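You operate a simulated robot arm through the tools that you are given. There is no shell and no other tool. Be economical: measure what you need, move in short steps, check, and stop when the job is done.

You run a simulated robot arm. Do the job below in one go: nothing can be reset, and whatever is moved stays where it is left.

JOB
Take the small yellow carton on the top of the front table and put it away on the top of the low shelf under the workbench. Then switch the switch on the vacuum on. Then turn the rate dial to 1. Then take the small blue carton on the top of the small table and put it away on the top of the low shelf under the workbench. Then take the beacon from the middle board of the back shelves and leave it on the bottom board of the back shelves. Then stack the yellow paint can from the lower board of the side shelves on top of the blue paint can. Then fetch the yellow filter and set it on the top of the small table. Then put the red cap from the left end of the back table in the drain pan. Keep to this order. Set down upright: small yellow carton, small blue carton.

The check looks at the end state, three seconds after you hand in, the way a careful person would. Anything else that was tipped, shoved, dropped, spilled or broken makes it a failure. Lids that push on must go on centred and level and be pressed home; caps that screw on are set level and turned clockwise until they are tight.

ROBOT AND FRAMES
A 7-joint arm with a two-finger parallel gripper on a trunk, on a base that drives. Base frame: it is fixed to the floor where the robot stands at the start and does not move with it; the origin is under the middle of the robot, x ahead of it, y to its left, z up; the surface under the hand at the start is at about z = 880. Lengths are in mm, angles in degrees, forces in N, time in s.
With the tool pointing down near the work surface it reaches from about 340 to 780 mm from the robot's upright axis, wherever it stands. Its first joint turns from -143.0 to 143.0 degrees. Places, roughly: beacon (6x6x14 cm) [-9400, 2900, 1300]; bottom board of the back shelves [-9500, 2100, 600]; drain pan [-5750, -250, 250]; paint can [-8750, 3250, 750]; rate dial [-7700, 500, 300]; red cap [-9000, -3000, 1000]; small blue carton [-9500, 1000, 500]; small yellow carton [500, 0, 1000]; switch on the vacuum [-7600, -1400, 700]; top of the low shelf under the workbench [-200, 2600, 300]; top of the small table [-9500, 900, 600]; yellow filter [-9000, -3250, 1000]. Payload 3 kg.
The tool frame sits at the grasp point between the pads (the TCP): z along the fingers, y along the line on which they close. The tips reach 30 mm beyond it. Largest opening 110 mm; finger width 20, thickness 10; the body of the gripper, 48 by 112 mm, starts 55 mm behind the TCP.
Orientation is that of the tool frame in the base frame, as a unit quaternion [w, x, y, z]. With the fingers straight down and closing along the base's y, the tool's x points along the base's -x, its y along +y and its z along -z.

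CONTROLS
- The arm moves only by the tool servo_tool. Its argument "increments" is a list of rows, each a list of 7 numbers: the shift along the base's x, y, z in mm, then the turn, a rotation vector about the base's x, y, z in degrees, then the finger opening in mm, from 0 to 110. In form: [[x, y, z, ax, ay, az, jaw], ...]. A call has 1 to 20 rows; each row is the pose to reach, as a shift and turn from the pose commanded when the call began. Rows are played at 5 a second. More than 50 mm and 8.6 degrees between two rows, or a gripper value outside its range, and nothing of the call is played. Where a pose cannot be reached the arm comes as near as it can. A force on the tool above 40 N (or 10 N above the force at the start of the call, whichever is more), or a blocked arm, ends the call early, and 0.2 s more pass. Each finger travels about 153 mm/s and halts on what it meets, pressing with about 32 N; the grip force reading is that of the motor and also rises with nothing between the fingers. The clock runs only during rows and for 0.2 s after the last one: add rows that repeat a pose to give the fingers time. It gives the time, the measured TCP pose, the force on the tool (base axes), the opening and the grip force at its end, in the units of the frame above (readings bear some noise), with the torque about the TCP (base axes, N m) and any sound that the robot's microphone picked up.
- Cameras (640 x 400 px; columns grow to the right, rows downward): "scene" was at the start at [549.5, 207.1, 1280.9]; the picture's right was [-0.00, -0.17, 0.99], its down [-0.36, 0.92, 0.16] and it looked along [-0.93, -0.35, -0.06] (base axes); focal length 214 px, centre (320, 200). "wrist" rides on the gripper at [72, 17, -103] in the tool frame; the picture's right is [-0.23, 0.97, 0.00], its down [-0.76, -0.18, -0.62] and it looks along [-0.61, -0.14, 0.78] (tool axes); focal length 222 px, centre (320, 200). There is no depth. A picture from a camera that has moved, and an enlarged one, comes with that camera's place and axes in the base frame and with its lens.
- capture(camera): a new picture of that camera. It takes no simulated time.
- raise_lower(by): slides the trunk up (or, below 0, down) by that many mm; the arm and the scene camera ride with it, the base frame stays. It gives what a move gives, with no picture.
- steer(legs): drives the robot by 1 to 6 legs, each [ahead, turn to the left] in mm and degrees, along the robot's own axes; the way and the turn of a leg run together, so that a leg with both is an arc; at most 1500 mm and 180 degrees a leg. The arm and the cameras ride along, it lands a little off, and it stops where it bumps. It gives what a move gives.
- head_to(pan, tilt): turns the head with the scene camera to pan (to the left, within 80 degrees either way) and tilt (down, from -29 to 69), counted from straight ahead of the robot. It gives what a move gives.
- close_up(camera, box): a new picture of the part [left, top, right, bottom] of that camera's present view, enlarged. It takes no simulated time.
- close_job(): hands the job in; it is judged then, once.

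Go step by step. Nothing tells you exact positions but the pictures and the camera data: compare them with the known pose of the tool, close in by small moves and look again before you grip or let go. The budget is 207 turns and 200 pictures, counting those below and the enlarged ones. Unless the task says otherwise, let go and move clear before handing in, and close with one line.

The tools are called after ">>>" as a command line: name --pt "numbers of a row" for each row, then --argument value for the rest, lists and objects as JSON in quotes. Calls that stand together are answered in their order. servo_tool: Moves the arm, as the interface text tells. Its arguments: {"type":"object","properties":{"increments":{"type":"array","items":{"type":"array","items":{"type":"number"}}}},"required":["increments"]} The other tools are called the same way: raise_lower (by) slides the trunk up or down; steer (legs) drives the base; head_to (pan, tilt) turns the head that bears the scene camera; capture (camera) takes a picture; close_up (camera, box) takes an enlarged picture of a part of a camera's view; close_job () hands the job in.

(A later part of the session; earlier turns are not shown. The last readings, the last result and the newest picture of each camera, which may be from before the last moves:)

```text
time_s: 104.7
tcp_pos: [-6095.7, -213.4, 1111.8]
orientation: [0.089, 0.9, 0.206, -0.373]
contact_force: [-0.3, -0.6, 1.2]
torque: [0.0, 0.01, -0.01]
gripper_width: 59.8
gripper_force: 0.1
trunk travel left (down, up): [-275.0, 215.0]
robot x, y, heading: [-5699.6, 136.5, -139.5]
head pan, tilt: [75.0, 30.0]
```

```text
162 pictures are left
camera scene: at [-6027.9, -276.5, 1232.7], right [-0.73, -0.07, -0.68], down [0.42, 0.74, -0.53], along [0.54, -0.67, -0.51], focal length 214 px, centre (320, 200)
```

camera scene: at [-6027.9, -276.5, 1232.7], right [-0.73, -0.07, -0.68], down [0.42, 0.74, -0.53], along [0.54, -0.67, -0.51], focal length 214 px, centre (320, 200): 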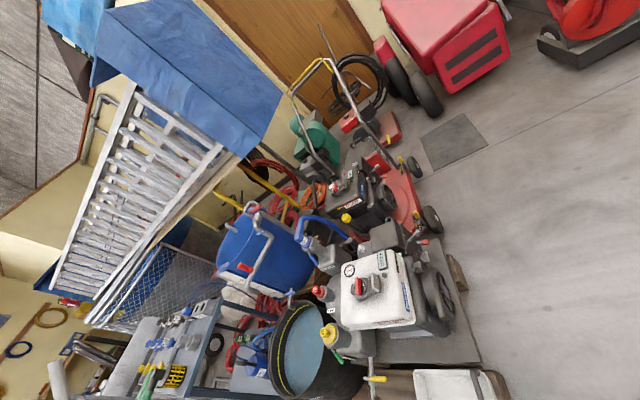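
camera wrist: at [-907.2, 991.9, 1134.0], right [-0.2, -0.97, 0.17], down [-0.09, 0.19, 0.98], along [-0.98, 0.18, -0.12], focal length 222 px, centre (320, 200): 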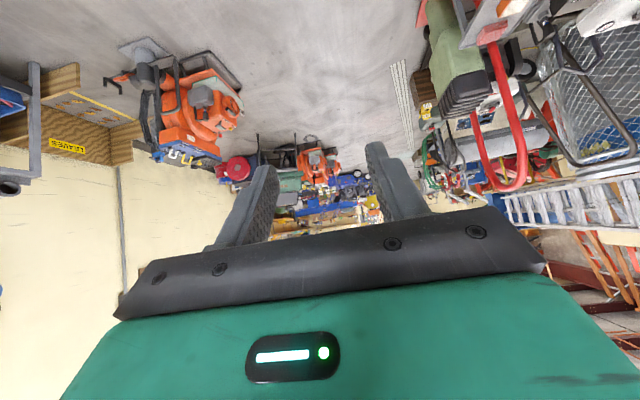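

The robot's front-left corner touched the drain-pan stand. I'll back off and inspect the pan.

>>> steer --legs '[[-350, 0]]'

>>> head_to --pan 60 --tilt 25

>>> capture --camera "scene"

```text
time_s: 106.9
tcp_pos: [-5828.8, 14.5, 1113.2]
orientation: [0.09, 0.9, 0.21, -0.372]
contact_force: [0.0, -0.5, -0.2]
torque: [0.0, -0.03, 0.0]
gripper_width: 60.2
gripper_force: 0.1
trunk travel left (down, up): [-275.0, 215.0]
robot x, y, heading: [-5430.3, 361.0, -138.7]
head pan, tilt: [75.0, 30.0]
```

```text
time_s: 107.7
tcp_pos: [-5828.0, 14.6, 1113.6]
orientation: [0.09, 0.899, 0.21, -0.374]
contact_force: [-0.1, 0.1, -0.2]
torque: [0.04, -0.02, -0.03]
gripper_width: 60.1
gripper_force: 0.1
trunk travel left (down, up): [-275.0, 215.0]
robot x, y, heading: [-5432.2, 359.1, -138.7]
head pan, tilt: [60.0, 25.0]
```

```text
161 pictures are left
camera scene: at [-5782.6, -51.7, 1222.9], right [-0.77, 0.17, -0.61], down [0.54, 0.68, -0.5], along [0.33, -0.72, -0.61], focal length 214 px, centre (320, 200)
```

scene: 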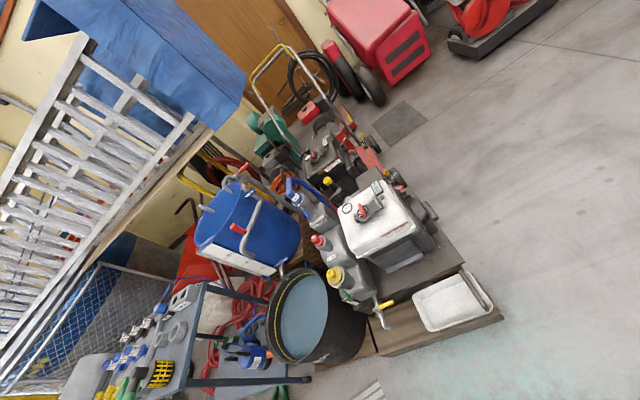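

The pan is undisturbed (an empty white tray on a pallet whose edge is at y≈−240). I'll go around it with more room, then turn toward the vacuum.

>>> steer --legs '[[0, -33], [1000, 0], [0, 44], [900, 0]]'

>>> head_to --pan 0 --tilt -15

>>> capture --camera "scene"

```text
time_s: 120.9
tcp_pos: [-7301.0, -897.6, 1114.0]
orientation: [0.124, 0.876, 0.294, -0.362]
contact_force: [0.0, 0.1, -0.6]
torque: [0.01, -0.01, 0.01]
gripper_width: 60.3
gripper_force: 0.1
trunk travel left (down, up): [-275.0, 215.0]
robot x, y, heading: [-6974.8, -479.8, -127.9]
head pan, tilt: [60.0, 25.0]
```

```text
time_s: 122.2
tcp_pos: [-7300.7, -897.3, 1113.4]
orientation: [0.125, 0.876, 0.293, -0.362]
contact_force: [0.1, -0.5, -1.1]
torque: [0.01, -0.01, 0.0]
gripper_width: 60.0
gripper_force: 0.0
trunk travel left (down, up): [-275.0, 215.0]
robot x, y, heading: [-6978.9, -480.7, -128.1]
head pan, tilt: [0.0, -15.0]
```

```text
160 pictures are left
camera scene: at [-7346.4, -932.1, 1243.1], right [-0.6, 0.8, -0.01], down [0.4, 0.3, -0.87], along [-0.69, -0.53, -0.5], focal length 214 px, centre (320, 200)
```

scene: 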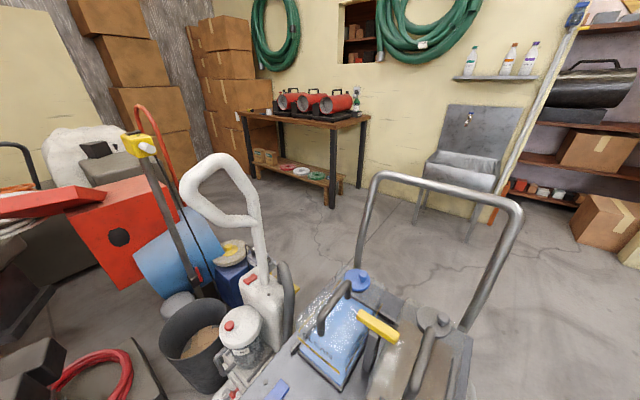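

>>> head_to --pan 0 --tilt 12

>>> capture --camera "scene"

>>> close_up --camera "scene" --box '[180, 60, 340, 160]'

>>> capture --camera "wrist"

```text
time_s: 123.1
tcp_pos: [-7300.5, -896.3, 1113.8]
orientation: [0.125, 0.876, 0.294, -0.363]
contact_force: [-0.3, -0.5, 0.0]
torque: [-0.02, -0.02, 0.0]
gripper_width: 60.0
gripper_force: 0.0
trunk travel left (down, up): [-275.0, 215.0]
robot x, y, heading: [-6975.7, -480.7, -127.7]
head pan, tilt: [0.0, 12.0]
```

```text
159 pictures are left
camera scene: at [-7330.2, -920.0, 1204.6], right [-0.6, 0.8, -0.01], down [0.67, 0.5, -0.55], along [-0.43, -0.34, -0.84], focal length 214 px, centre (320, 200)
```

scene: 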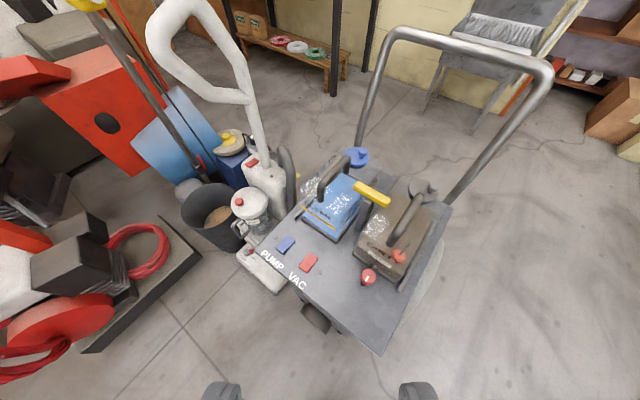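

```text
4.00 times, centred on (260, 110) of scene
camera zoom: at [-7330.2, -920.0, 1204.6], right [-0.6, 0.8, -0.01], down [0.67, 0.5, -0.55], along [-0.43, -0.34, -0.84], focal length 858 px, centre (560, 560)
```

zoom: 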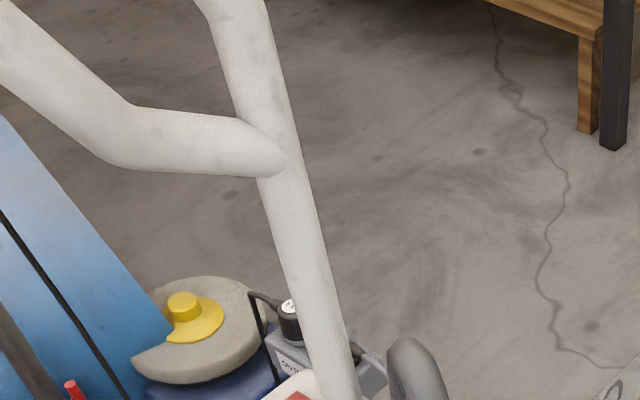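

```text
157 pictures are left
camera wrist: at [-7192.4, -836.3, 1136.2], right [0.46, -0.87, 0.17], down [-0.19, 0.09, 0.98], along [-0.87, -0.48, -0.12], focal length 222 px, centre (320, 200)
```

wrist: 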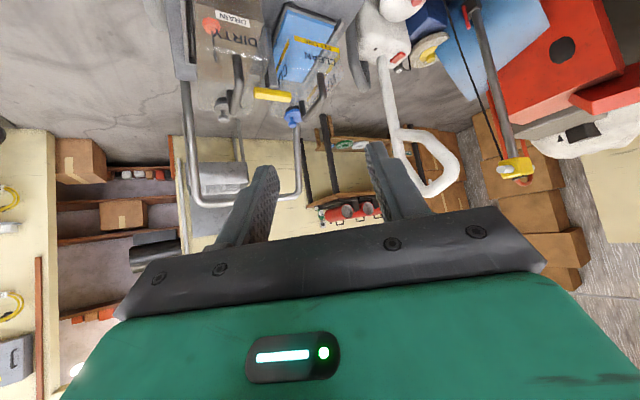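

Triangulated, the upright's red switch is at about (−7572, −1378, 705), matching the hint. I'll zoom on it.

>>> close_up --camera "scene" --box '[220, 140, 300, 190]'

>>> close_up --camera "wrist" --box '[357, 30, 437, 80]'

```text
8.00 times, centred on (260, 165) of scene
camera zoom: at [-7330.2, -920.0, 1204.6], right [-0.6, 0.8, -0.01], down [0.67, 0.5, -0.55], along [-0.43, -0.34, -0.84], focal length 1716 px, centre (800, 480)
```

zoom: 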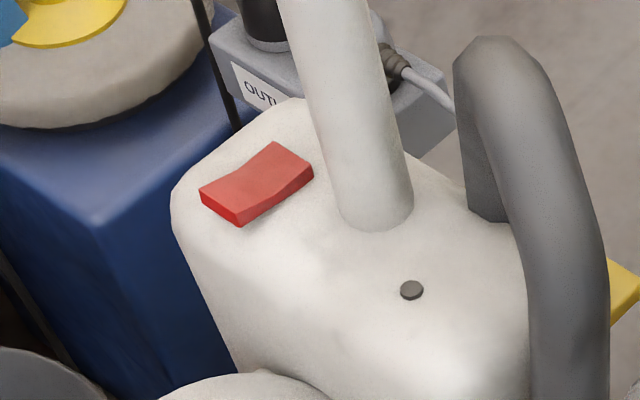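

```text
8.00 times, centred on (397, 55) of wrist
camera zoom: at [-7192.4, -836.3, 1136.2], right [0.46, -0.87, 0.17], down [-0.19, 0.09, 0.98], along [-0.87, -0.48, -0.12], focal length 1777 px, centre (-296, 1360)
```

zoom: 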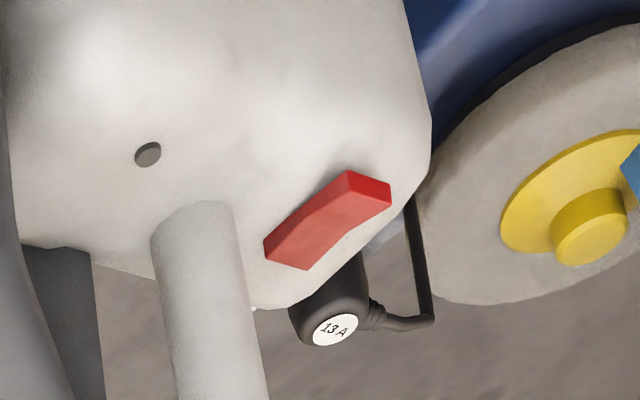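

The switch is a red rocker on the upright's top, long axis roughly along x, with its near (+x) end raised. The handle loop hangs above it, so I'll come in tilted from the +x side. Raising the trunk for clearance and repositioning to about (−6930, −1020).

>>> raise_lower --by 210

>>> steer --legs '[[0, 43], [545, 0], [0, -62]]'

>>> capture --camera "scene"

```text
time_s: 125.4
tcp_pos: [-7300.8, -897.4, 1324.5]
orientation: [0.125, 0.876, 0.293, -0.363]
contact_force: [0.4, -0.5, 0.2]
torque: [-0.01, -0.01, -0.02]
gripper_width: 59.9
gripper_force: 0.1
trunk travel left (down, up): [-485.0, 5.0]
robot x, y, heading: [-6977.2, -482.9, -127.6]
head pan, tilt: [0.0, 12.0]
```

```text
time_s: 133.4
tcp_pos: [-7381.0, -1309.8, 1323.8]
orientation: [0.06, 0.913, 0.137, -0.378]
contact_force: [-0.2, 0.5, 0.5]
torque: [0.01, 0.0, 0.02]
gripper_width: 60.3
gripper_force: 0.0
trunk travel left (down, up): [-485.0, 5.0]
robot x, y, heading: [-6918.3, -1055.0, -147.8]
head pan, tilt: [0.0, 12.0]
```

```text
154 pictures are left
camera scene: at [-7415.4, -1320.6, 1414.5], right [-0.3, 0.96, -0.01], down [0.8, 0.24, -0.55], along [-0.52, -0.17, -0.84], focal length 214 px, centre (320, 200)
```

scene: 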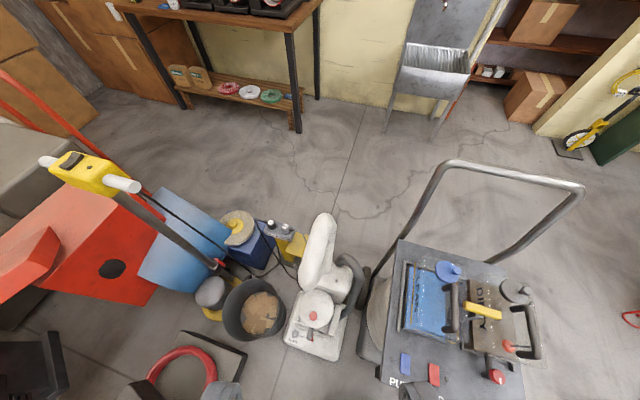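

>>> raise_lower --by -210

>>> servo_tool --pt "20 6 -30 -1.2 3.8 0 30" --pt "35 11 -75 -2.5 7.6 0 0" --pt "35 11 -120 -2.5 7.6 0 0" --pt "35 11 -165 -2.5 7.6 0 0" --pt "35 11 -210 -2.5 7.6 0 0" --pt "35 11 -250 -2.5 7.6 0 0"

>>> capture --camera "scene"

>>> capture --camera "wrist"

```text
time_s: 135.6
tcp_pos: [-7380.7, -1309.6, 1115.1]
orientation: [0.06, 0.913, 0.136, -0.379]
contact_force: [1.0, 0.9, 0.6]
torque: [0.02, 0.0, -0.01]
gripper_width: 59.9
gripper_force: 0.1
trunk travel left (down, up): [-275.0, 215.0]
robot x, y, heading: [-6913.8, -1057.2, -147.8]
head pan, tilt: [0.0, 12.0]
```

```text
time_s: 137.0
tcp_pos: [-7417.9, -1348.1, 885.2]
orientation: [0.071, 0.886, 0.132, -0.439]
contact_force: [-1.5, 1.2, -1.3]
torque: [-0.07, 0.01, 0.04]
gripper_width: 0.0
gripper_force: 32.3
out of reach, approached as far as the arm can: row 2, 3, 4, 5, 6
trunk travel left (down, up): [-275.0, 215.0]
robot x, y, heading: [-6913.3, -1055.0, -147.9]
head pan, tilt: [0.0, 12.0]
```

```text
153 pictures are left
camera scene: at [-7441.8, -1354.4, 978.7], right [-0.3, 0.96, -0.01], down [0.72, 0.22, -0.65], along [-0.62, -0.2, -0.76], focal length 214 px, centre (320, 200)
```

scene: 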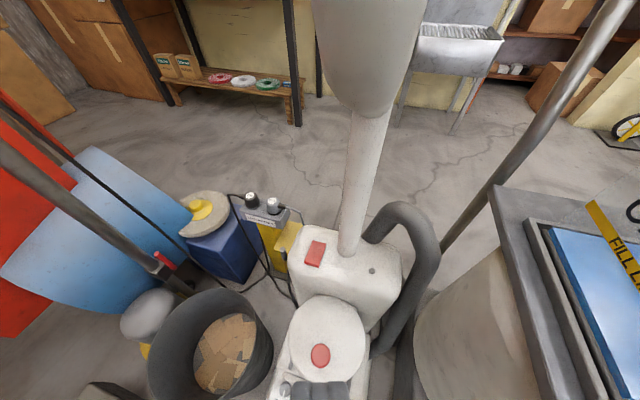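

```text
152 pictures are left
camera wrist: at [-7293.8, -1327.1, 889.2], right [0.16, -0.97, 0.19], down [-0.02, 0.19, 0.98], along [-0.99, -0.16, 0.01], focal length 222 px, centre (320, 200)
```

wrist: 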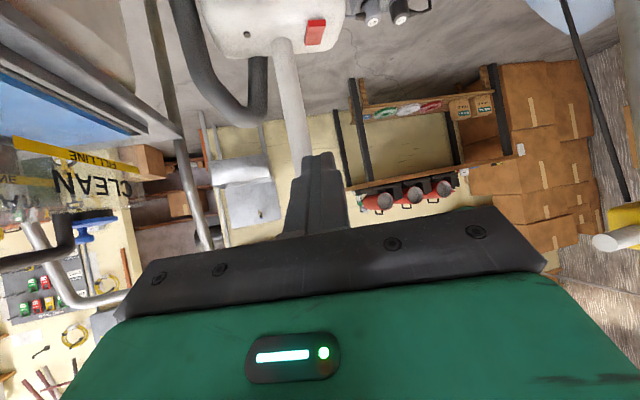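

>>> close_up --camera "scene" --box '[280, 225, 360, 275]'

>>> close_up --camera "wrist" --box '[276, 8, 356, 58]'

```text
8.00 times, centred on (320, 250) of scene
camera zoom: at [-7441.8, -1354.4, 978.7], right [-0.3, 0.96, -0.01], down [0.72, 0.22, -0.65], along [-0.62, -0.2, -0.76], focal length 1716 px, centre (320, -200)
```

zoom: 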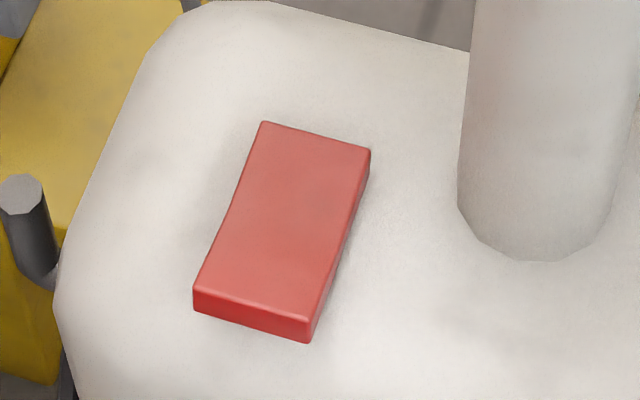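

```text
8.00 times, centred on (316, 33) of wrist
camera zoom: at [-7293.8, -1327.1, 889.2], right [0.16, -0.97, 0.19], down [-0.02, 0.19, 0.98], along [-0.99, -0.16, 0.01], focal length 1777 px, centre (352, 1536)
```

zoom: 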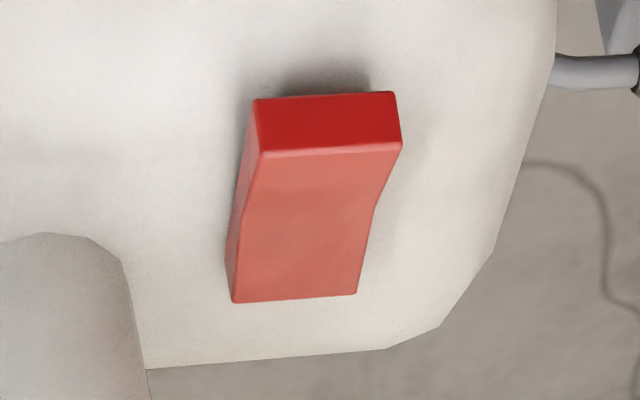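

The near end of the rocker is clearly the raised one, at roughly (−7568, −1410, 677). I'll slide closer along the tool axis with the fingers closed and look again.

>>> servo_tool --pt "-32 -13 -34 0 0 0 0" --pt "-64 -26 -68 0 0 0 0" --pt "-96 -39 -102 0 0 0 0" --pt "-125 -51 -132 0 0 0 0"

>>> head_to --pan 0 --tilt 40

>>> capture --camera "scene"

>>> capture --camera "wrist"

```text
time_s: 138.0
tcp_pos: [-7539.9, -1397.9, 755.7]
orientation: [0.07, 0.885, 0.132, -0.441]
contact_force: [1.0, 0.3, 0.3]
torque: [0.02, -0.01, 0.0]
gripper_width: 0.0
gripper_force: 31.7
trunk travel left (down, up): [-275.0, 215.0]
robot x, y, heading: [-6915.5, -1055.7, -147.7]
head pan, tilt: [0.0, 12.0]
```

```text
time_s: 138.9
tcp_pos: [-7539.5, -1398.1, 755.4]
orientation: [0.07, 0.885, 0.132, -0.441]
contact_force: [0.6, 0.5, 0.2]
torque: [0.0, 0.0, -0.02]
gripper_width: 0.2
gripper_force: 31.9
trunk travel left (down, up): [-275.0, 215.0]
robot x, y, heading: [-6917.2, -1053.5, -147.9]
head pan, tilt: [0.0, 40.0]
```

```text
149 pictures are left
camera scene: at [-7530.5, -1395.2, 820.7], right [-0.3, 0.95, -0.01], down [0.93, 0.29, -0.23], along [-0.21, -0.08, -0.97], focal length 214 px, centre (320, 200)
```

scene: 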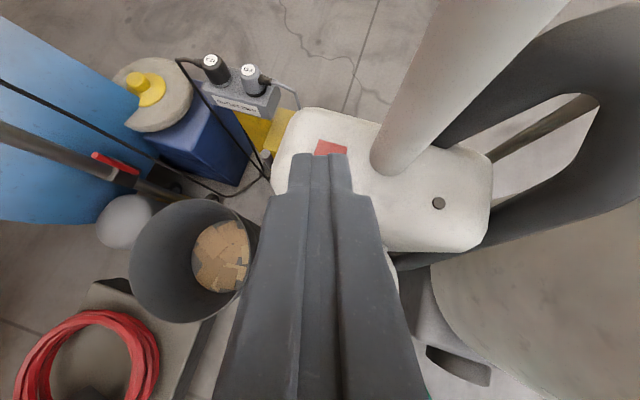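

```text
148 pictures are left
camera wrist: at [-7414.7, -1377.3, 761.1], right [0.16, -0.97, 0.19], down [-0.02, 0.19, 0.98], along [-0.99, -0.16, 0.01], focal length 222 px, centre (320, 200)
```

wrist: 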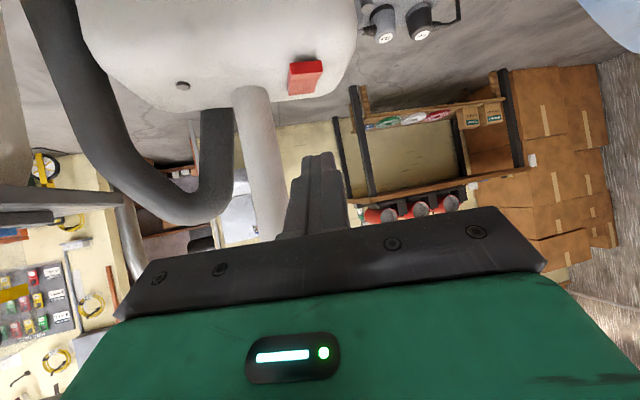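

>>> servo_tool --pt "-8 -4 -15 0 0 0 0" --pt "-16 -8 -32 0 0 0 0" --pt "-16 -8 -38 0 0 0 0" --pt "-16 -8 -43 0 0 0 0" --pt "-16 -8 -47 0 0 0 0" --pt "-16 -8 -51 0 0 0 0" --pt "-16 -8 -55 0 0 0 0" --pt "-16 -8 -58 0 0 0 0" --pt "-16 -8 -61 0 0 0 0" --pt "-16 -8 -64 0 0 0 0"

>>> capture --camera "wrist"

```text
time_s: 141.1
tcp_pos: [-7552.9, -1406.5, 694.9]
orientation: [0.071, 0.884, 0.132, -0.443]
contact_force: [4.3, 2.8, 8.7]
torque: [0.02, 0.06, -0.05]
gripper_width: 0.2
gripper_force: 32.1
trunk travel left (down, up): [-275.0, 215.0]
robot x, y, heading: [-6913.3, -1057.0, -148.0]
head pan, tilt: [0.0, 40.0]
```

```text
147 pictures are left
camera wrist: at [-7429.3, -1385.8, 698.1], right [0.16, -0.97, 0.19], down [-0.01, 0.19, 0.98], along [-0.99, -0.16, 0.02], focal length 222 px, centre (320, 200)
```

wrist: 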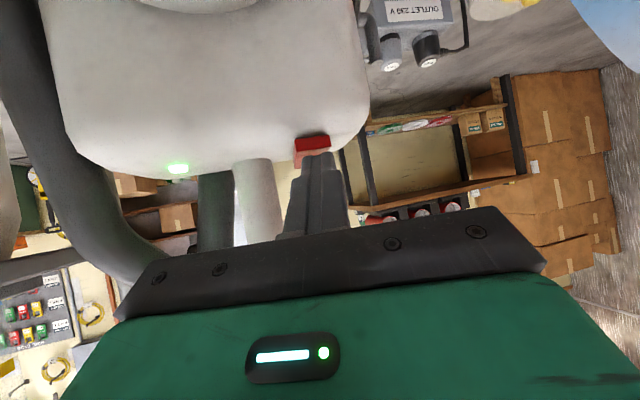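

A green lamp lit on the vacuum. I'll lift off back along the axis and check that the rocker stays over.

>>> servo_tool --pt "4 2 20 0 0 0 0" --pt "16 6 45 0 0 0 0" --pt "50 18 75 0 0 0 0" --pt "85 30 105 0 0 0 0" --pt "120 45 135 0 0 0 0"

>>> head_to --pan 0 --tilt 15

>>> capture --camera "scene"

>>> capture --camera "wrist"

```text
time_s: 142.3
tcp_pos: [-7435.2, -1362.5, 828.1]
orientation: [0.071, 0.885, 0.133, -0.441]
contact_force: [-0.1, -0.4, -0.8]
torque: [0.02, 0.0, 0.01]
gripper_width: 0.0
gripper_force: 32.2
trunk travel left (down, up): [-275.0, 215.0]
robot x, y, heading: [-6912.6, -1053.6, -148.1]
head pan, tilt: [0.0, 40.0]
```

```text
time_s: 143.2
tcp_pos: [-7434.0, -1363.8, 828.8]
orientation: [0.071, 0.885, 0.132, -0.441]
contact_force: [-0.7, 0.2, -0.2]
torque: [-0.04, 0.03, -0.02]
gripper_width: 0.0
gripper_force: 31.6
trunk travel left (down, up): [-275.0, 215.0]
robot x, y, heading: [-6917.4, -1055.4, -147.9]
head pan, tilt: [0.0, 15.0]
```

```text
146 pictures are left
camera scene: at [-7455.2, -1369.1, 918.0], right [-0.3, 0.95, -0.01], down [0.75, 0.23, -0.62], along [-0.59, -0.19, -0.79], focal length 214 px, centre (320, 200)
```

scene: 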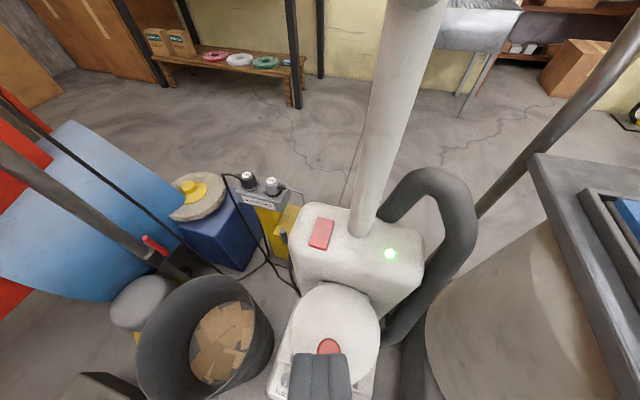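

```text
145 pictures are left
camera wrist: at [-7310.4, -1342.5, 831.8], right [0.16, -0.97, 0.19], down [-0.02, 0.19, 0.98], along [-0.99, -0.16, 0.01], focal length 222 px, centre (320, 200)
```

wrist: 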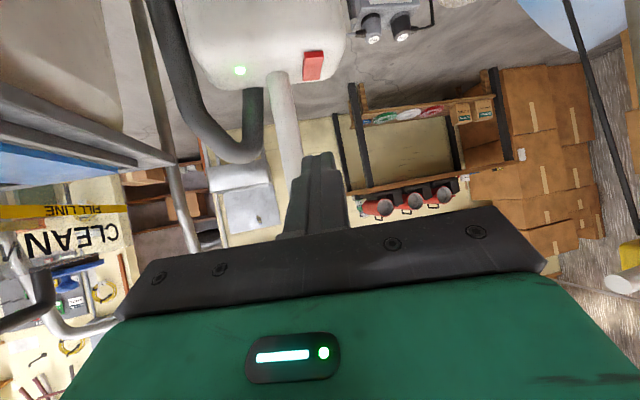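

Switch is on. Now the rate dial: I'll back away, raise the arm, and turn toward the rear blue machine near (−7700, 500).

>>> steer --legs '[[-320, 0]]'

>>> servo_tool --pt "0 0 45 0 0 0 30" --pt "0 0 90 0 0 0 60" --pt "0 0 135 0 0 0 60" --pt "0 0 180 0 0 0 60" --pt "10 5 225 0 0 0 60" --pt "30 15 265 0 0 0 60"

>>> steer --legs '[[0, -82], [700, 0]]'

>>> capture --camera "scene"

```text
time_s: 145.4
tcp_pos: [-7159.8, -1183.8, 828.1]
orientation: [0.069, 0.885, 0.129, -0.442]
contact_force: [-0.4, -0.5, -0.8]
torque: [0.01, 0.02, 0.02]
gripper_width: 0.0
gripper_force: 32.6
trunk travel left (down, up): [-275.0, 215.0]
robot x, y, heading: [-6640.6, -878.1, -148.1]
head pan, tilt: [0.0, 15.0]
```

```text
time_s: 146.8
tcp_pos: [-7129.5, -1171.8, 1091.2]
orientation: [0.069, 0.885, 0.129, -0.442]
contact_force: [-0.3, -0.7, -0.6]
torque: [0.01, 0.02, -0.01]
gripper_width: 60.0
gripper_force: 0.0
trunk travel left (down, up): [-275.0, 215.0]
robot x, y, heading: [-6641.2, -881.3, -148.2]
head pan, tilt: [0.0, 15.0]
```

```text
time_s: 154.2
tcp_pos: [-7448.8, 88.5, 1092.5]
orientation: [-0.235, 0.756, -0.478, -0.381]
contact_force: [0.1, 0.6, 0.2]
torque: [-0.01, 0.0, -0.01]
gripper_width: 59.8
gripper_force: 0.0
trunk travel left (down, up): [-275.0, 215.0]
robot x, y, heading: [-7096.7, -365.8, 130.5]
head pan, tilt: [0.0, 15.0]
```

```text
144 pictures are left
camera scene: at [-7456.0, 108.0, 1182.7], right [0.9, 0.43, -0.01], down [0.33, -0.71, -0.62], along [-0.27, 0.55, -0.79], focal length 214 px, centre (320, 200)
```

scene: 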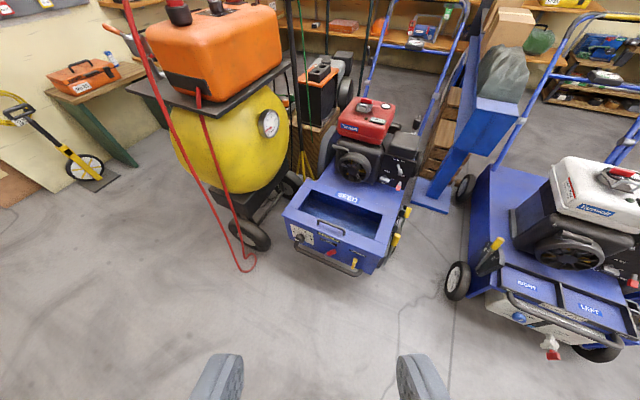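

>>> close_up --camera "scene" --box '[275, 190, 425, 285]'

>>> capture --camera "wrist"

```text
4.21 times, centred on (350, 238) of scene
camera zoom: at [-7456.0, 108.0, 1182.7], right [0.9, 0.43, -0.01], down [0.33, -0.71, -0.62], along [-0.27, 0.55, -0.79], focal length 903 px, centre (194, 42)
```

zoom: 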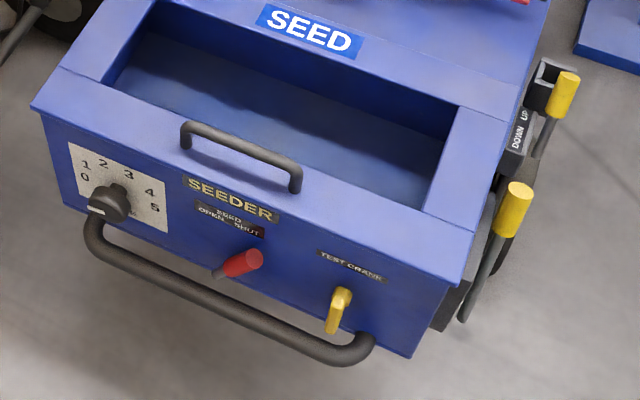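

```text
142 pictures are left
camera wrist: at [-7410.0, -33.9, 1096.3], right [-0.94, -0.3, 0.19], down [0.19, 0.04, 0.98], along [-0.3, 0.95, 0.02], focal length 222 px, centre (320, 200)
```

wrist: 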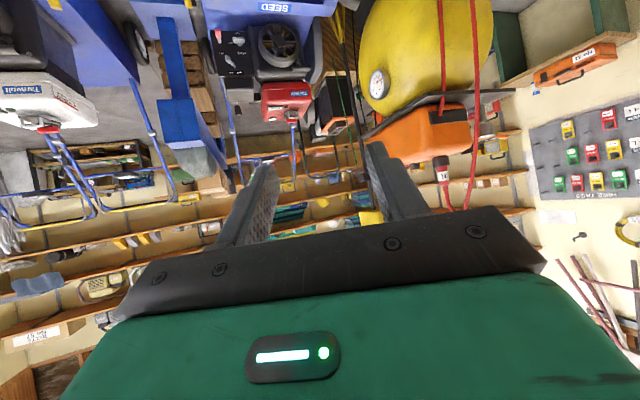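

It's the seeder's front panel (facing −y, at y≈514) with a 0–5 dial at its left end, near (−7750, 510, 285). I'll move square in front of it.

>>> steer --legs '[[0, 35], [650, 0], [0, -75.5]]'

>>> head_to --pan 0 --tilt 10

>>> capture --camera "scene"

```text
time_s: 163.1
tcp_pos: [-7715.5, 367.6, 1092.4]
orientation: [0.349, -0.551, 0.704, 0.279]
contact_force: [-0.4, -0.9, -0.3]
torque: [0.02, -0.01, -0.02]
gripper_width: 59.9
gripper_force: 0.1
trunk travel left (down, up): [-275.0, 215.0]
robot x, y, heading: [-7779.0, -201.4, 92.0]
head pan, tilt: [0.0, 15.0]
stopped in leg 3: the robot was blocked; the commanded pose is now the measured one
```

```text
time_s: 163.8
tcp_pos: [-7716.2, 368.5, 1093.2]
orientation: [0.349, -0.552, 0.704, 0.28]
contact_force: [0.2, -0.2, -0.3]
torque: [-0.03, 0.0, -0.02]
gripper_width: 59.9
gripper_force: 0.0
trunk travel left (down, up): [-275.0, 215.0]
robot x, y, heading: [-7778.1, -202.7, 92.1]
head pan, tilt: [0.0, 10.0]
```

```text
141 pictures are left
camera scene: at [-7707.6, 393.8, 1190.6], right [0.97, -0.23, -0.01], down [-0.18, -0.71, -0.68], along [0.15, 0.67, -0.73], focal length 214 px, centre (320, 200)
```

scene: 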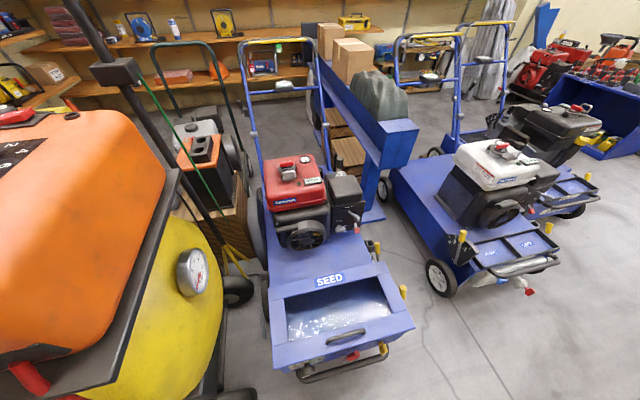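

>>> steer --legs '[[-75, 0]]'

>>> raise_lower --by -270

>>> servo_tool --pt "0 0 -45 2.8 0.6 2.5 60" --pt "0 0 -90 5.6 1.2 5 60" --pt "0 0 -135 8.4 1.8 7.5 60" --pt "0 0 -180 11.2 2.4 10 60" --pt "0 0 -225 14 3 13 60" --pt "0 0 -265 14 3 13 60"

>>> head_to --pan 0 --tilt 0

>>> capture --camera "scene"

>>> capture --camera "wrist"

```text
time_s: 164.8
tcp_pos: [-7713.9, 293.1, 1092.6]
orientation: [0.348, -0.553, 0.704, 0.279]
contact_force: [-0.2, 0.4, -0.9]
torque: [0.0, -0.06, 0.02]
gripper_width: 59.8
gripper_force: 0.1
trunk travel left (down, up): [-275.0, 215.0]
robot x, y, heading: [-7777.6, -281.9, 92.3]
head pan, tilt: [0.0, 10.0]
```

```text
time_s: 167.6
tcp_pos: [-7713.9, 293.1, 822.7]
orientation: [0.348, -0.552, 0.704, 0.279]
contact_force: [-0.2, -0.6, -0.7]
torque: [-0.02, -0.02, 0.01]
gripper_width: 59.9
gripper_force: 0.0
trunk travel left (down, up): [-5.0, 485.0]
robot x, y, heading: [-7769.2, -282.2, 92.0]
head pan, tilt: [0.0, 10.0]
```

```text
time_s: 169.0
tcp_pos: [-7688.2, 328.0, 608.8]
orientation: [0.361, -0.574, 0.606, 0.416]
contact_force: [1.2, 0.4, 0.0]
torque: [-0.03, 0.0, -0.01]
gripper_width: 59.9
gripper_force: 0.2
out of reach, approached as far as the arm can: row 2, 3, 4, 5, 6
trunk travel left (down, up): [-5.0, 485.0]
robot x, y, heading: [-7772.7, -281.7, 92.0]
head pan, tilt: [0.0, 10.0]
```

```text
time_s: 169.7
tcp_pos: [-7687.2, 328.8, 607.5]
orientation: [0.36, -0.574, 0.606, 0.415]
contact_force: [-0.4, -0.6, 0.8]
torque: [0.04, 0.0, 0.05]
gripper_width: 60.2
gripper_force: 0.0
trunk travel left (down, up): [-5.0, 485.0]
robot x, y, heading: [-7772.5, -276.1, 92.3]
head pan, tilt: [0.0, 0.0]
```

```text
140 pictures are left
camera scene: at [-7676.4, 334.8, 725.2], right [1.0, 0.0, -0.09], down [-0.08, -0.4, -0.91], along [-0.04, 0.92, -0.4], focal length 214 px, centre (320, 200)
```

scene: 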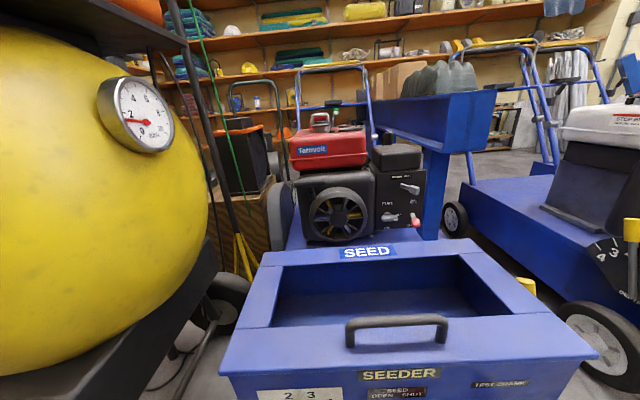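

```text
139 pictures are left
camera wrist: at [-7707.5, 203.7, 585.1], right [-0.95, 0.09, 0.29], down [0.26, -0.27, 0.93], along [0.16, 0.96, 0.23], focal length 222 px, centre (320, 200)
```

wrist: 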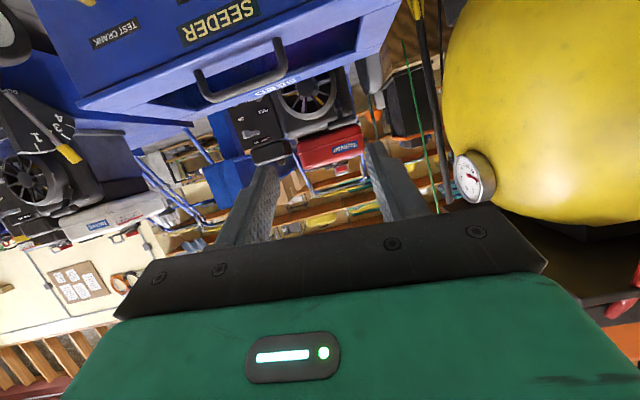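

>>> servo_tool --pt "-12 15 -40 -2 0 0 60" --pt "-24 30 -80 -4 0 0 60" --pt "-36 45 -120 -6 0 0 60" --pt "-48 60 -150 -8 0 0 60" --pt "-55 70 -180 -8 0 0 60"

>>> capture --camera "scene"

>>> capture --camera "wrist"

```text
time_s: 170.9
tcp_pos: [-7742.2, 399.1, 429.4]
orientation: [0.321, -0.597, 0.634, 0.372]
contact_force: [-0.4, -0.4, 0.0]
torque: [0.0, 0.02, -0.02]
gripper_width: 59.7
gripper_force: 0.0
trunk travel left (down, up): [-5.0, 485.0]
robot x, y, heading: [-7778.0, -278.5, 91.9]
head pan, tilt: [0.0, 0.0]
```

```text
138 pictures are left
camera scene: at [-7730.8, 420.8, 544.4], right [1.0, -0.01, -0.09], down [-0.08, -0.52, -0.85], along [-0.04, 0.85, -0.52], focal length 214 px, centre (320, 200)
```

scene: 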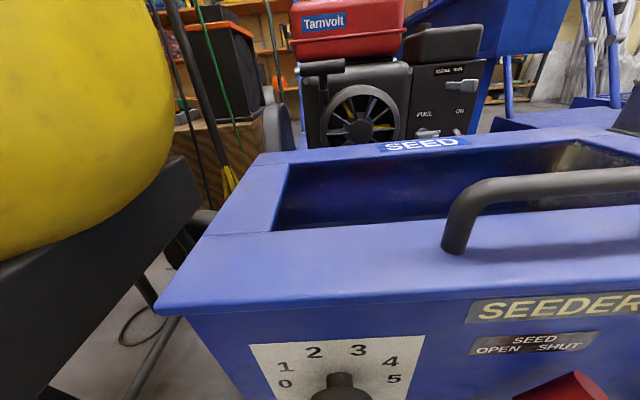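

```text
137 pictures are left
camera wrist: at [-7762.2, 271.5, 423.8], right [-0.95, 0.13, 0.28], down [0.26, -0.14, 0.96], along [0.16, 0.98, 0.1], focal length 222 px, centre (320, 200)
```

wrist: 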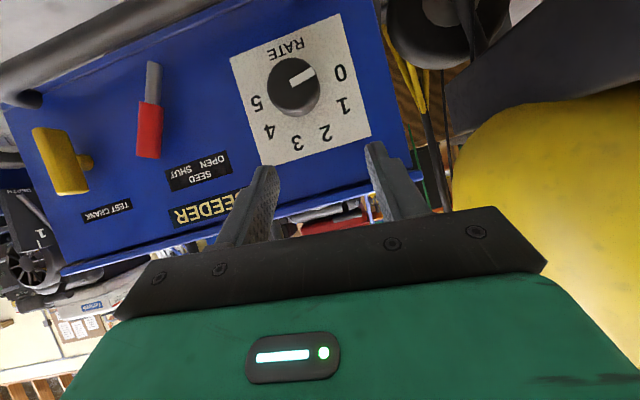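

The wrist view shows the RATE dial clearly: pointer at 0, numbers spaced about 40° and rising clockwise. Dial centre is about (−7736, 492, 344) with the knob protruding ~27 mm. I'll approach with tilted open fingers and check.

>>> servo_tool --pt "3 0 -25 0 0 0 70" --pt "6 8 -45 0 0 0 75" --pt "6 20 -52 0 5 0 75"

>>> capture --camera "scene"

>>> capture --camera "wrist"

```text
time_s: 171.7
tcp_pos: [-7737.8, 417.1, 377.6]
orientation: [0.292, -0.581, 0.647, 0.398]
contact_force: [0.2, -0.1, -0.8]
torque: [0.04, 0.01, -0.01]
gripper_width: 74.7
gripper_force: 0.0
trunk travel left (down, up): [-5.0, 485.0]
robot x, y, heading: [-7772.9, -285.2, 92.0]
head pan, tilt: [0.0, 0.0]
```

```text
136 pictures are left
camera scene: at [-7717.0, 440.6, 490.6], right [0.98, -0.01, -0.18], down [-0.15, -0.52, -0.84], along [-0.08, 0.85, -0.51], focal length 214 px, centre (320, 200)
```

scene: 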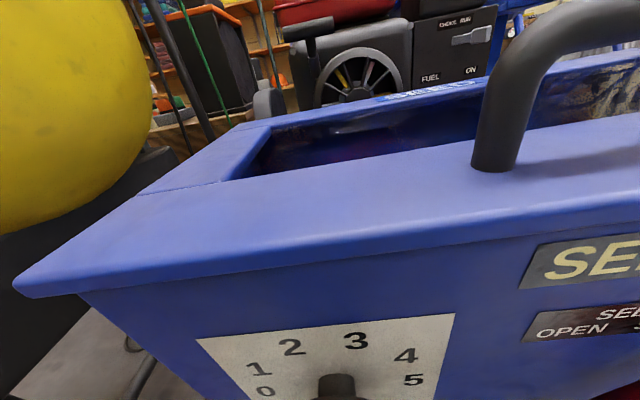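

```text
135 pictures are left
camera wrist: at [-7758.5, 291.2, 373.0], right [-0.92, 0.13, 0.36], down [0.34, -0.14, 0.93], along [0.17, 0.98, 0.08], focal length 222 px, centre (320, 200)
```

wrist: 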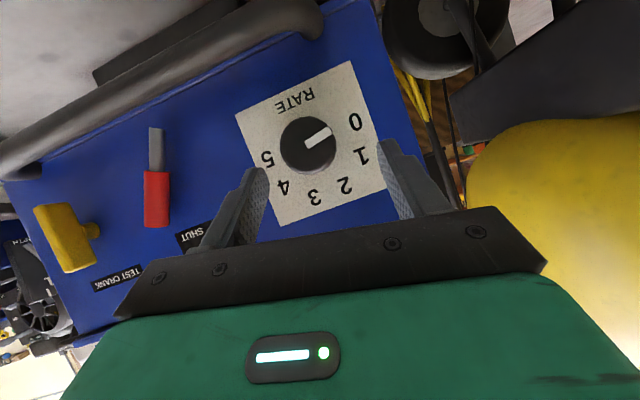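

>>> servo_tool --pt "0 0 0 0 -7 0 75" --pt "0 0 0 0 -14 0 75" --pt "0 0 0 0 -20 0 75" --pt "0 15 -9 0 -20 0 70" --pt "0 28 -17 0 -20 0 70"

>>> capture --camera "wrist"

>>> head_to --pan 0 --tilt 35

>>> capture --camera "scene"

```text
time_s: 172.9
tcp_pos: [-7736.8, 443.5, 360.6]
orientation: [-0.401, 0.641, -0.587, -0.29]
contact_force: [-0.3, -0.6, 0.5]
torque: [-0.05, 0.01, -0.01]
gripper_width: 69.8
gripper_force: 0.0
trunk travel left (down, up): [-5.0, 485.0]
robot x, y, heading: [-7777.0, -277.2, 91.9]
head pan, tilt: [0.0, 0.0]
```

```text
134 pictures are left
camera wrist: at [-7754.3, 317.2, 350.0], right [-0.99, 0.13, 0.02], down [0.01, -0.14, 0.99], along [0.13, 0.98, 0.13], focal length 222 px, centre (320, 200)
```

wrist: 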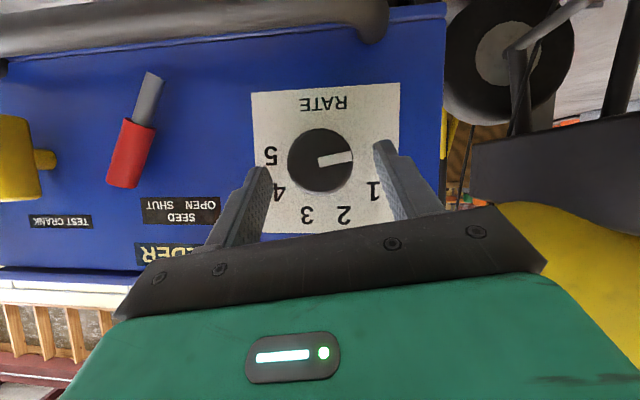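

```text
time_s: 173.9
tcp_pos: [-7737.9, 443.7, 362.0]
orientation: [-0.4, 0.641, -0.587, -0.29]
contact_force: [0.0, -0.3, 0.6]
torque: [0.02, -0.04, -0.02]
gripper_width: 70.1
gripper_force: 0.0
trunk travel left (down, up): [-5.0, 485.0]
robot x, y, heading: [-7777.5, -279.3, 91.9]
head pan, tilt: [0.0, 35.0]
```

```text
133 pictures are left
camera scene: at [-7747.7, 436.1, 428.2], right [0.98, -0.01, 0.17], down [0.06, -0.92, -0.4], along [0.16, 0.4, -0.9], focal length 214 px, centre (320, 200)
```

scene: 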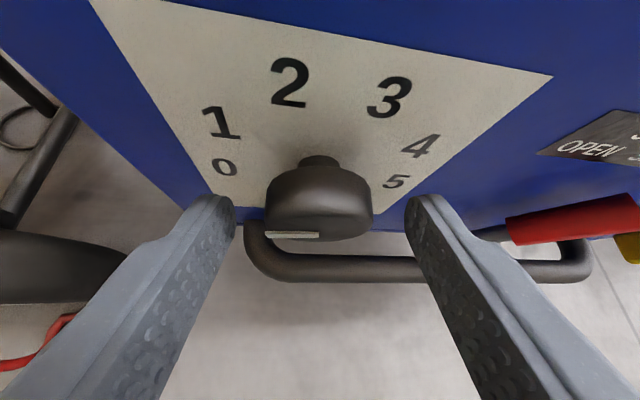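

The knob is centred between the fingertips; a further ~14 mm in, then close.

>>> servo_tool --pt "1 7 -4 0 0 0 70" --pt "2 14 -8 0 0 0 60" --pt "2 14 -8 0 0 0 40" --pt "2 14 -8 0 0 0 30" --pt "2 14 -8 0 0 0 30"

>>> capture --camera "scene"

```text
time_s: 175.1
tcp_pos: [-7736.6, 459.4, 353.3]
orientation: [-0.401, 0.642, -0.586, -0.291]
contact_force: [-13.4, 6.3, 3.6]
torque: [0.07, 0.16, 0.3]
gripper_width: 43.5
gripper_force: 45.0
trunk travel left (down, up): [-5.0, 485.0]
robot x, y, heading: [-7771.8, -281.8, 91.9]
head pan, tilt: [0.0, 35.0]
```

```text
132 pictures are left
camera scene: at [-7746.8, 450.6, 421.3], right [0.98, -0.01, 0.17], down [0.06, -0.91, -0.4], along [0.16, 0.4, -0.9], focal length 214 px, centre (320, 200)
```

scene: 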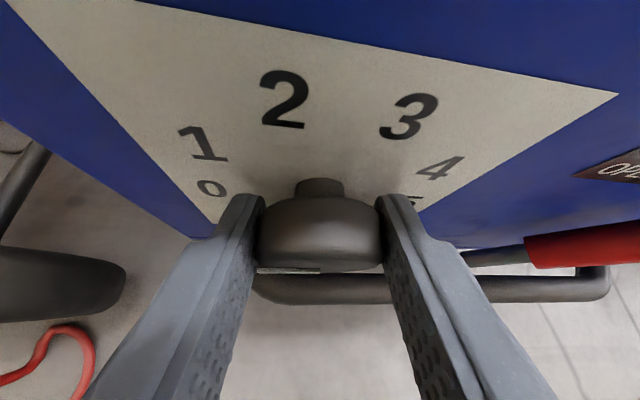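

>>> servo_tool --pt "-0.2 0 0.2 0 6.7 0 30" --pt "1 0 0.2 0 13.3 0 30" --pt "2.3 0 0 0 20 0 30" --pt "3.6 0 -0.3 0 26.7 0 30" --pt "4.8 0 -0.7 0 33.3 0 30" --pt "5.9 0 -1.3 0 40 0 30" --pt "5.9 0 -1.3 0 40 0 30"

>>> capture --camera "scene"

>>> capture --camera "wrist"

```text
time_s: 176.7
tcp_pos: [-7730.5, 458.5, 353.0]
orientation: [0.174, -0.504, 0.687, 0.493]
contact_force: [-20.4, 9.2, 13.9]
torque: [0.72, 0.24, 0.33]
gripper_width: 43.5
gripper_force: 44.8
trunk travel left (down, up): [-5.0, 485.0]
robot x, y, heading: [-7773.6, -279.9, 91.9]
head pan, tilt: [0.0, 35.0]
```

```text
131 pictures are left
camera scene: at [-7694.7, 450.5, 412.1], right [0.86, -0.01, -0.5], down [-0.21, -0.92, -0.34], along [-0.46, 0.4, -0.79], focal length 214 px, centre (320, 200)
```

scene: 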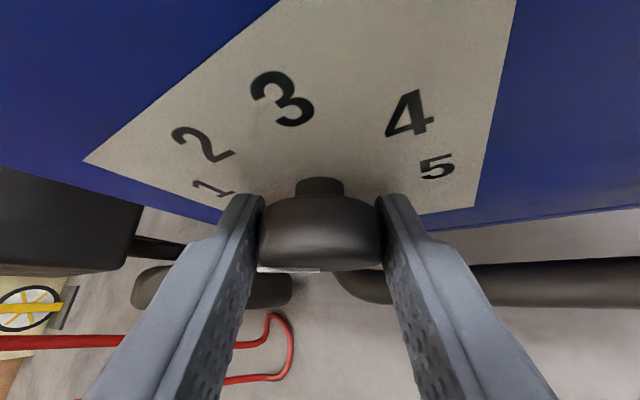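

```text
130 pictures are left
camera wrist: at [-7750.3, 332.0, 355.4], right [-0.74, 0.13, 0.66], down [0.64, -0.14, 0.75], along [0.18, 0.98, 0.02], focal length 222 px, centre (320, 200)
```

wrist: 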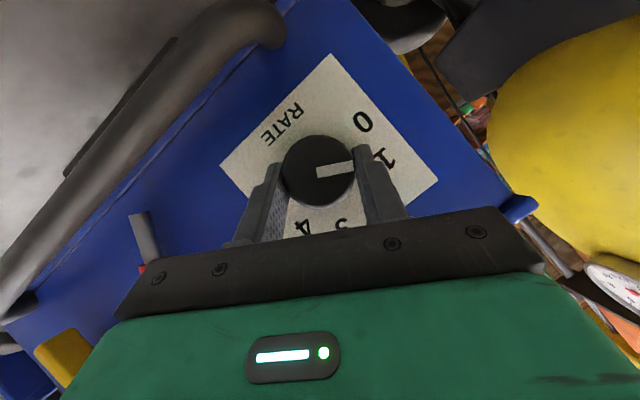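

The pointer now sits about at 1. I'll open the fingers, back off along the axis and measure it.

>>> servo_tool --pt "0 0 0 0 0 0 60" --pt "0 0 0 0 0 0 70" --pt "5 -15 6 0 -3 0 75" --pt "10 -32 12 0 -10 0 75" --pt "14 -50 25 0 -17 0 75" --pt "14 -70 40 0 -24 0 75" --pt "14 -80 50 0 -30 0 75"

>>> close_up --camera "wrist" --box '[220, 40, 420, 165]'

```text
time_s: 178.3
tcp_pos: [-7715.7, 378.5, 400.6]
orientation: [0.348, -0.613, 0.621, 0.344]
contact_force: [0.4, -0.7, -0.2]
torque: [0.0, 0.02, 0.0]
gripper_width: 75.0
gripper_force: 0.0
trunk travel left (down, up): [-5.0, 485.0]
robot x, y, heading: [-7774.9, -280.7, 91.9]
head pan, tilt: [0.0, 35.0]
```

```text
3.20 times, centred on (320, 102) of wrist
camera zoom: at [-7734.0, 252.1, 392.9], right [-0.97, 0.13, 0.19], down [0.18, -0.14, 0.97], along [0.15, 0.98, 0.11], focal length 711 px, centre (320, 512)
```

zoom: 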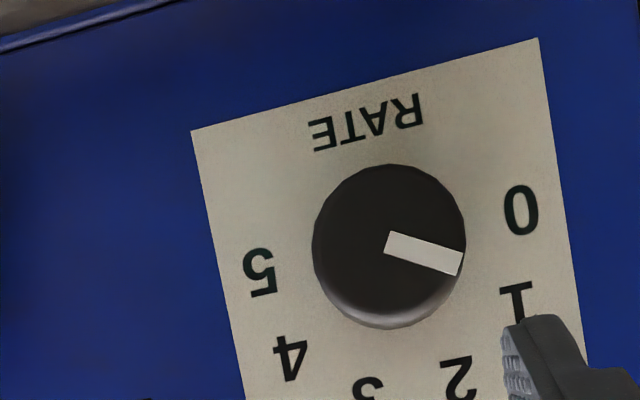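

By measuring against the plate, 1 lies at ~30° and the pointer at ~31°: dial set. Next is the blue carton on the small table near (−9500, 1000); I'll raise the arm, turn to −x and go look.

>>> servo_tool --pt "0 -10 45 -4 0 0 75" --pt "0 -20 90 -8 0 0 75" --pt "0 -30 135 -12 0 0 75" --pt "0 -40 180 -12 0 0 75" --pt "0 -50 220 -12 0 0 75"

>>> raise_lower --by 270

>>> servo_tool --pt "0 -10 40 0 0 0 75" --pt "0 -20 80 0 0 0 75" --pt "0 -30 120 0 0 0 75" --pt "0 -40 160 0 0 0 75" --pt "0 -50 190 0 0 0 75"

>>> steer --legs '[[0, 70]]'

>>> head_to --pan 0 --tilt -20

>>> capture --camera "scene"

```text
time_s: 179.5
tcp_pos: [-7715.4, 328.3, 621.9]
orientation: [0.281, -0.646, 0.652, 0.279]
contact_force: [-0.1, 0.3, -1.0]
torque: [-0.01, -0.03, 0.0]
gripper_width: 75.0
gripper_force: 0.0
trunk travel left (down, up): [-5.0, 485.0]
robot x, y, heading: [-7771.9, -277.6, 91.9]
head pan, tilt: [0.0, 35.0]
```

```text
time_s: 182.2
tcp_pos: [-7715.9, 328.7, 892.9]
orientation: [0.282, -0.646, 0.652, 0.279]
contact_force: [-0.3, -0.1, 0.3]
torque: [0.02, -0.02, 0.02]
gripper_width: 75.0
gripper_force: 0.1
trunk travel left (down, up): [-275.0, 215.0]
robot x, y, heading: [-7771.0, -276.9, 92.0]
head pan, tilt: [0.0, 35.0]
```

```text
time_s: 183.4
tcp_pos: [-7713.8, 278.6, 1084.4]
orientation: [0.282, -0.646, 0.652, 0.279]
contact_force: [0.3, 0.0, -0.3]
torque: [-0.02, -0.01, -0.02]
gripper_width: 75.2
gripper_force: 0.0
trunk travel left (down, up): [-275.0, 215.0]
robot x, y, heading: [-7774.9, -278.6, 92.0]
head pan, tilt: [0.0, 35.0]
```

```text
time_s: 187.0
tcp_pos: [-8284.8, -35.5, 1083.5]
orientation: [-0.07, 0.904, -0.16, -0.39]
contact_force: [-0.2, -1.2, 0.6]
torque: [-0.01, 0.02, 0.01]
gripper_width: 75.2
gripper_force: 0.0
trunk travel left (down, up): [-275.0, 215.0]
robot x, y, heading: [-7767.2, -240.5, 162.2]
head pan, tilt: [0.0, 35.0]
```

```text
time_s: 188.2
tcp_pos: [-8285.0, -33.5, 1083.6]
orientation: [-0.07, 0.904, -0.161, -0.39]
contact_force: [-0.3, -0.2, 0.9]
torque: [0.02, 0.02, 0.0]
gripper_width: 75.0
gripper_force: 0.0
trunk travel left (down, up): [-275.0, 215.0]
robot x, y, heading: [-7769.0, -237.8, 162.5]
head pan, tilt: [0.0, -20.0]
```

```text
128 pictures are left
camera scene: at [-8336.2, -16.2, 1222.5], right [0.34, 0.94, 0.0], down [0.37, -0.14, -0.92], along [-0.86, 0.32, -0.4], focal length 214 px, centre (320, 200)
```

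scene: 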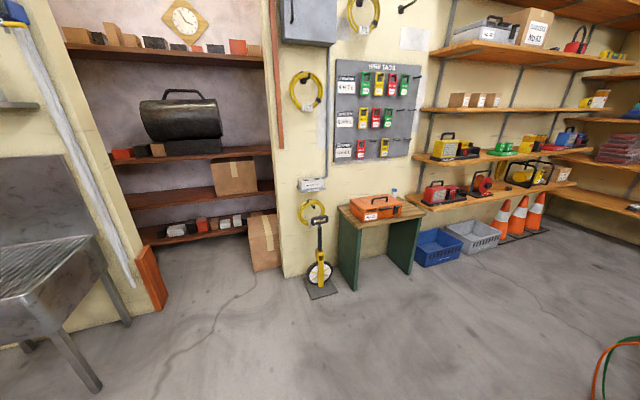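

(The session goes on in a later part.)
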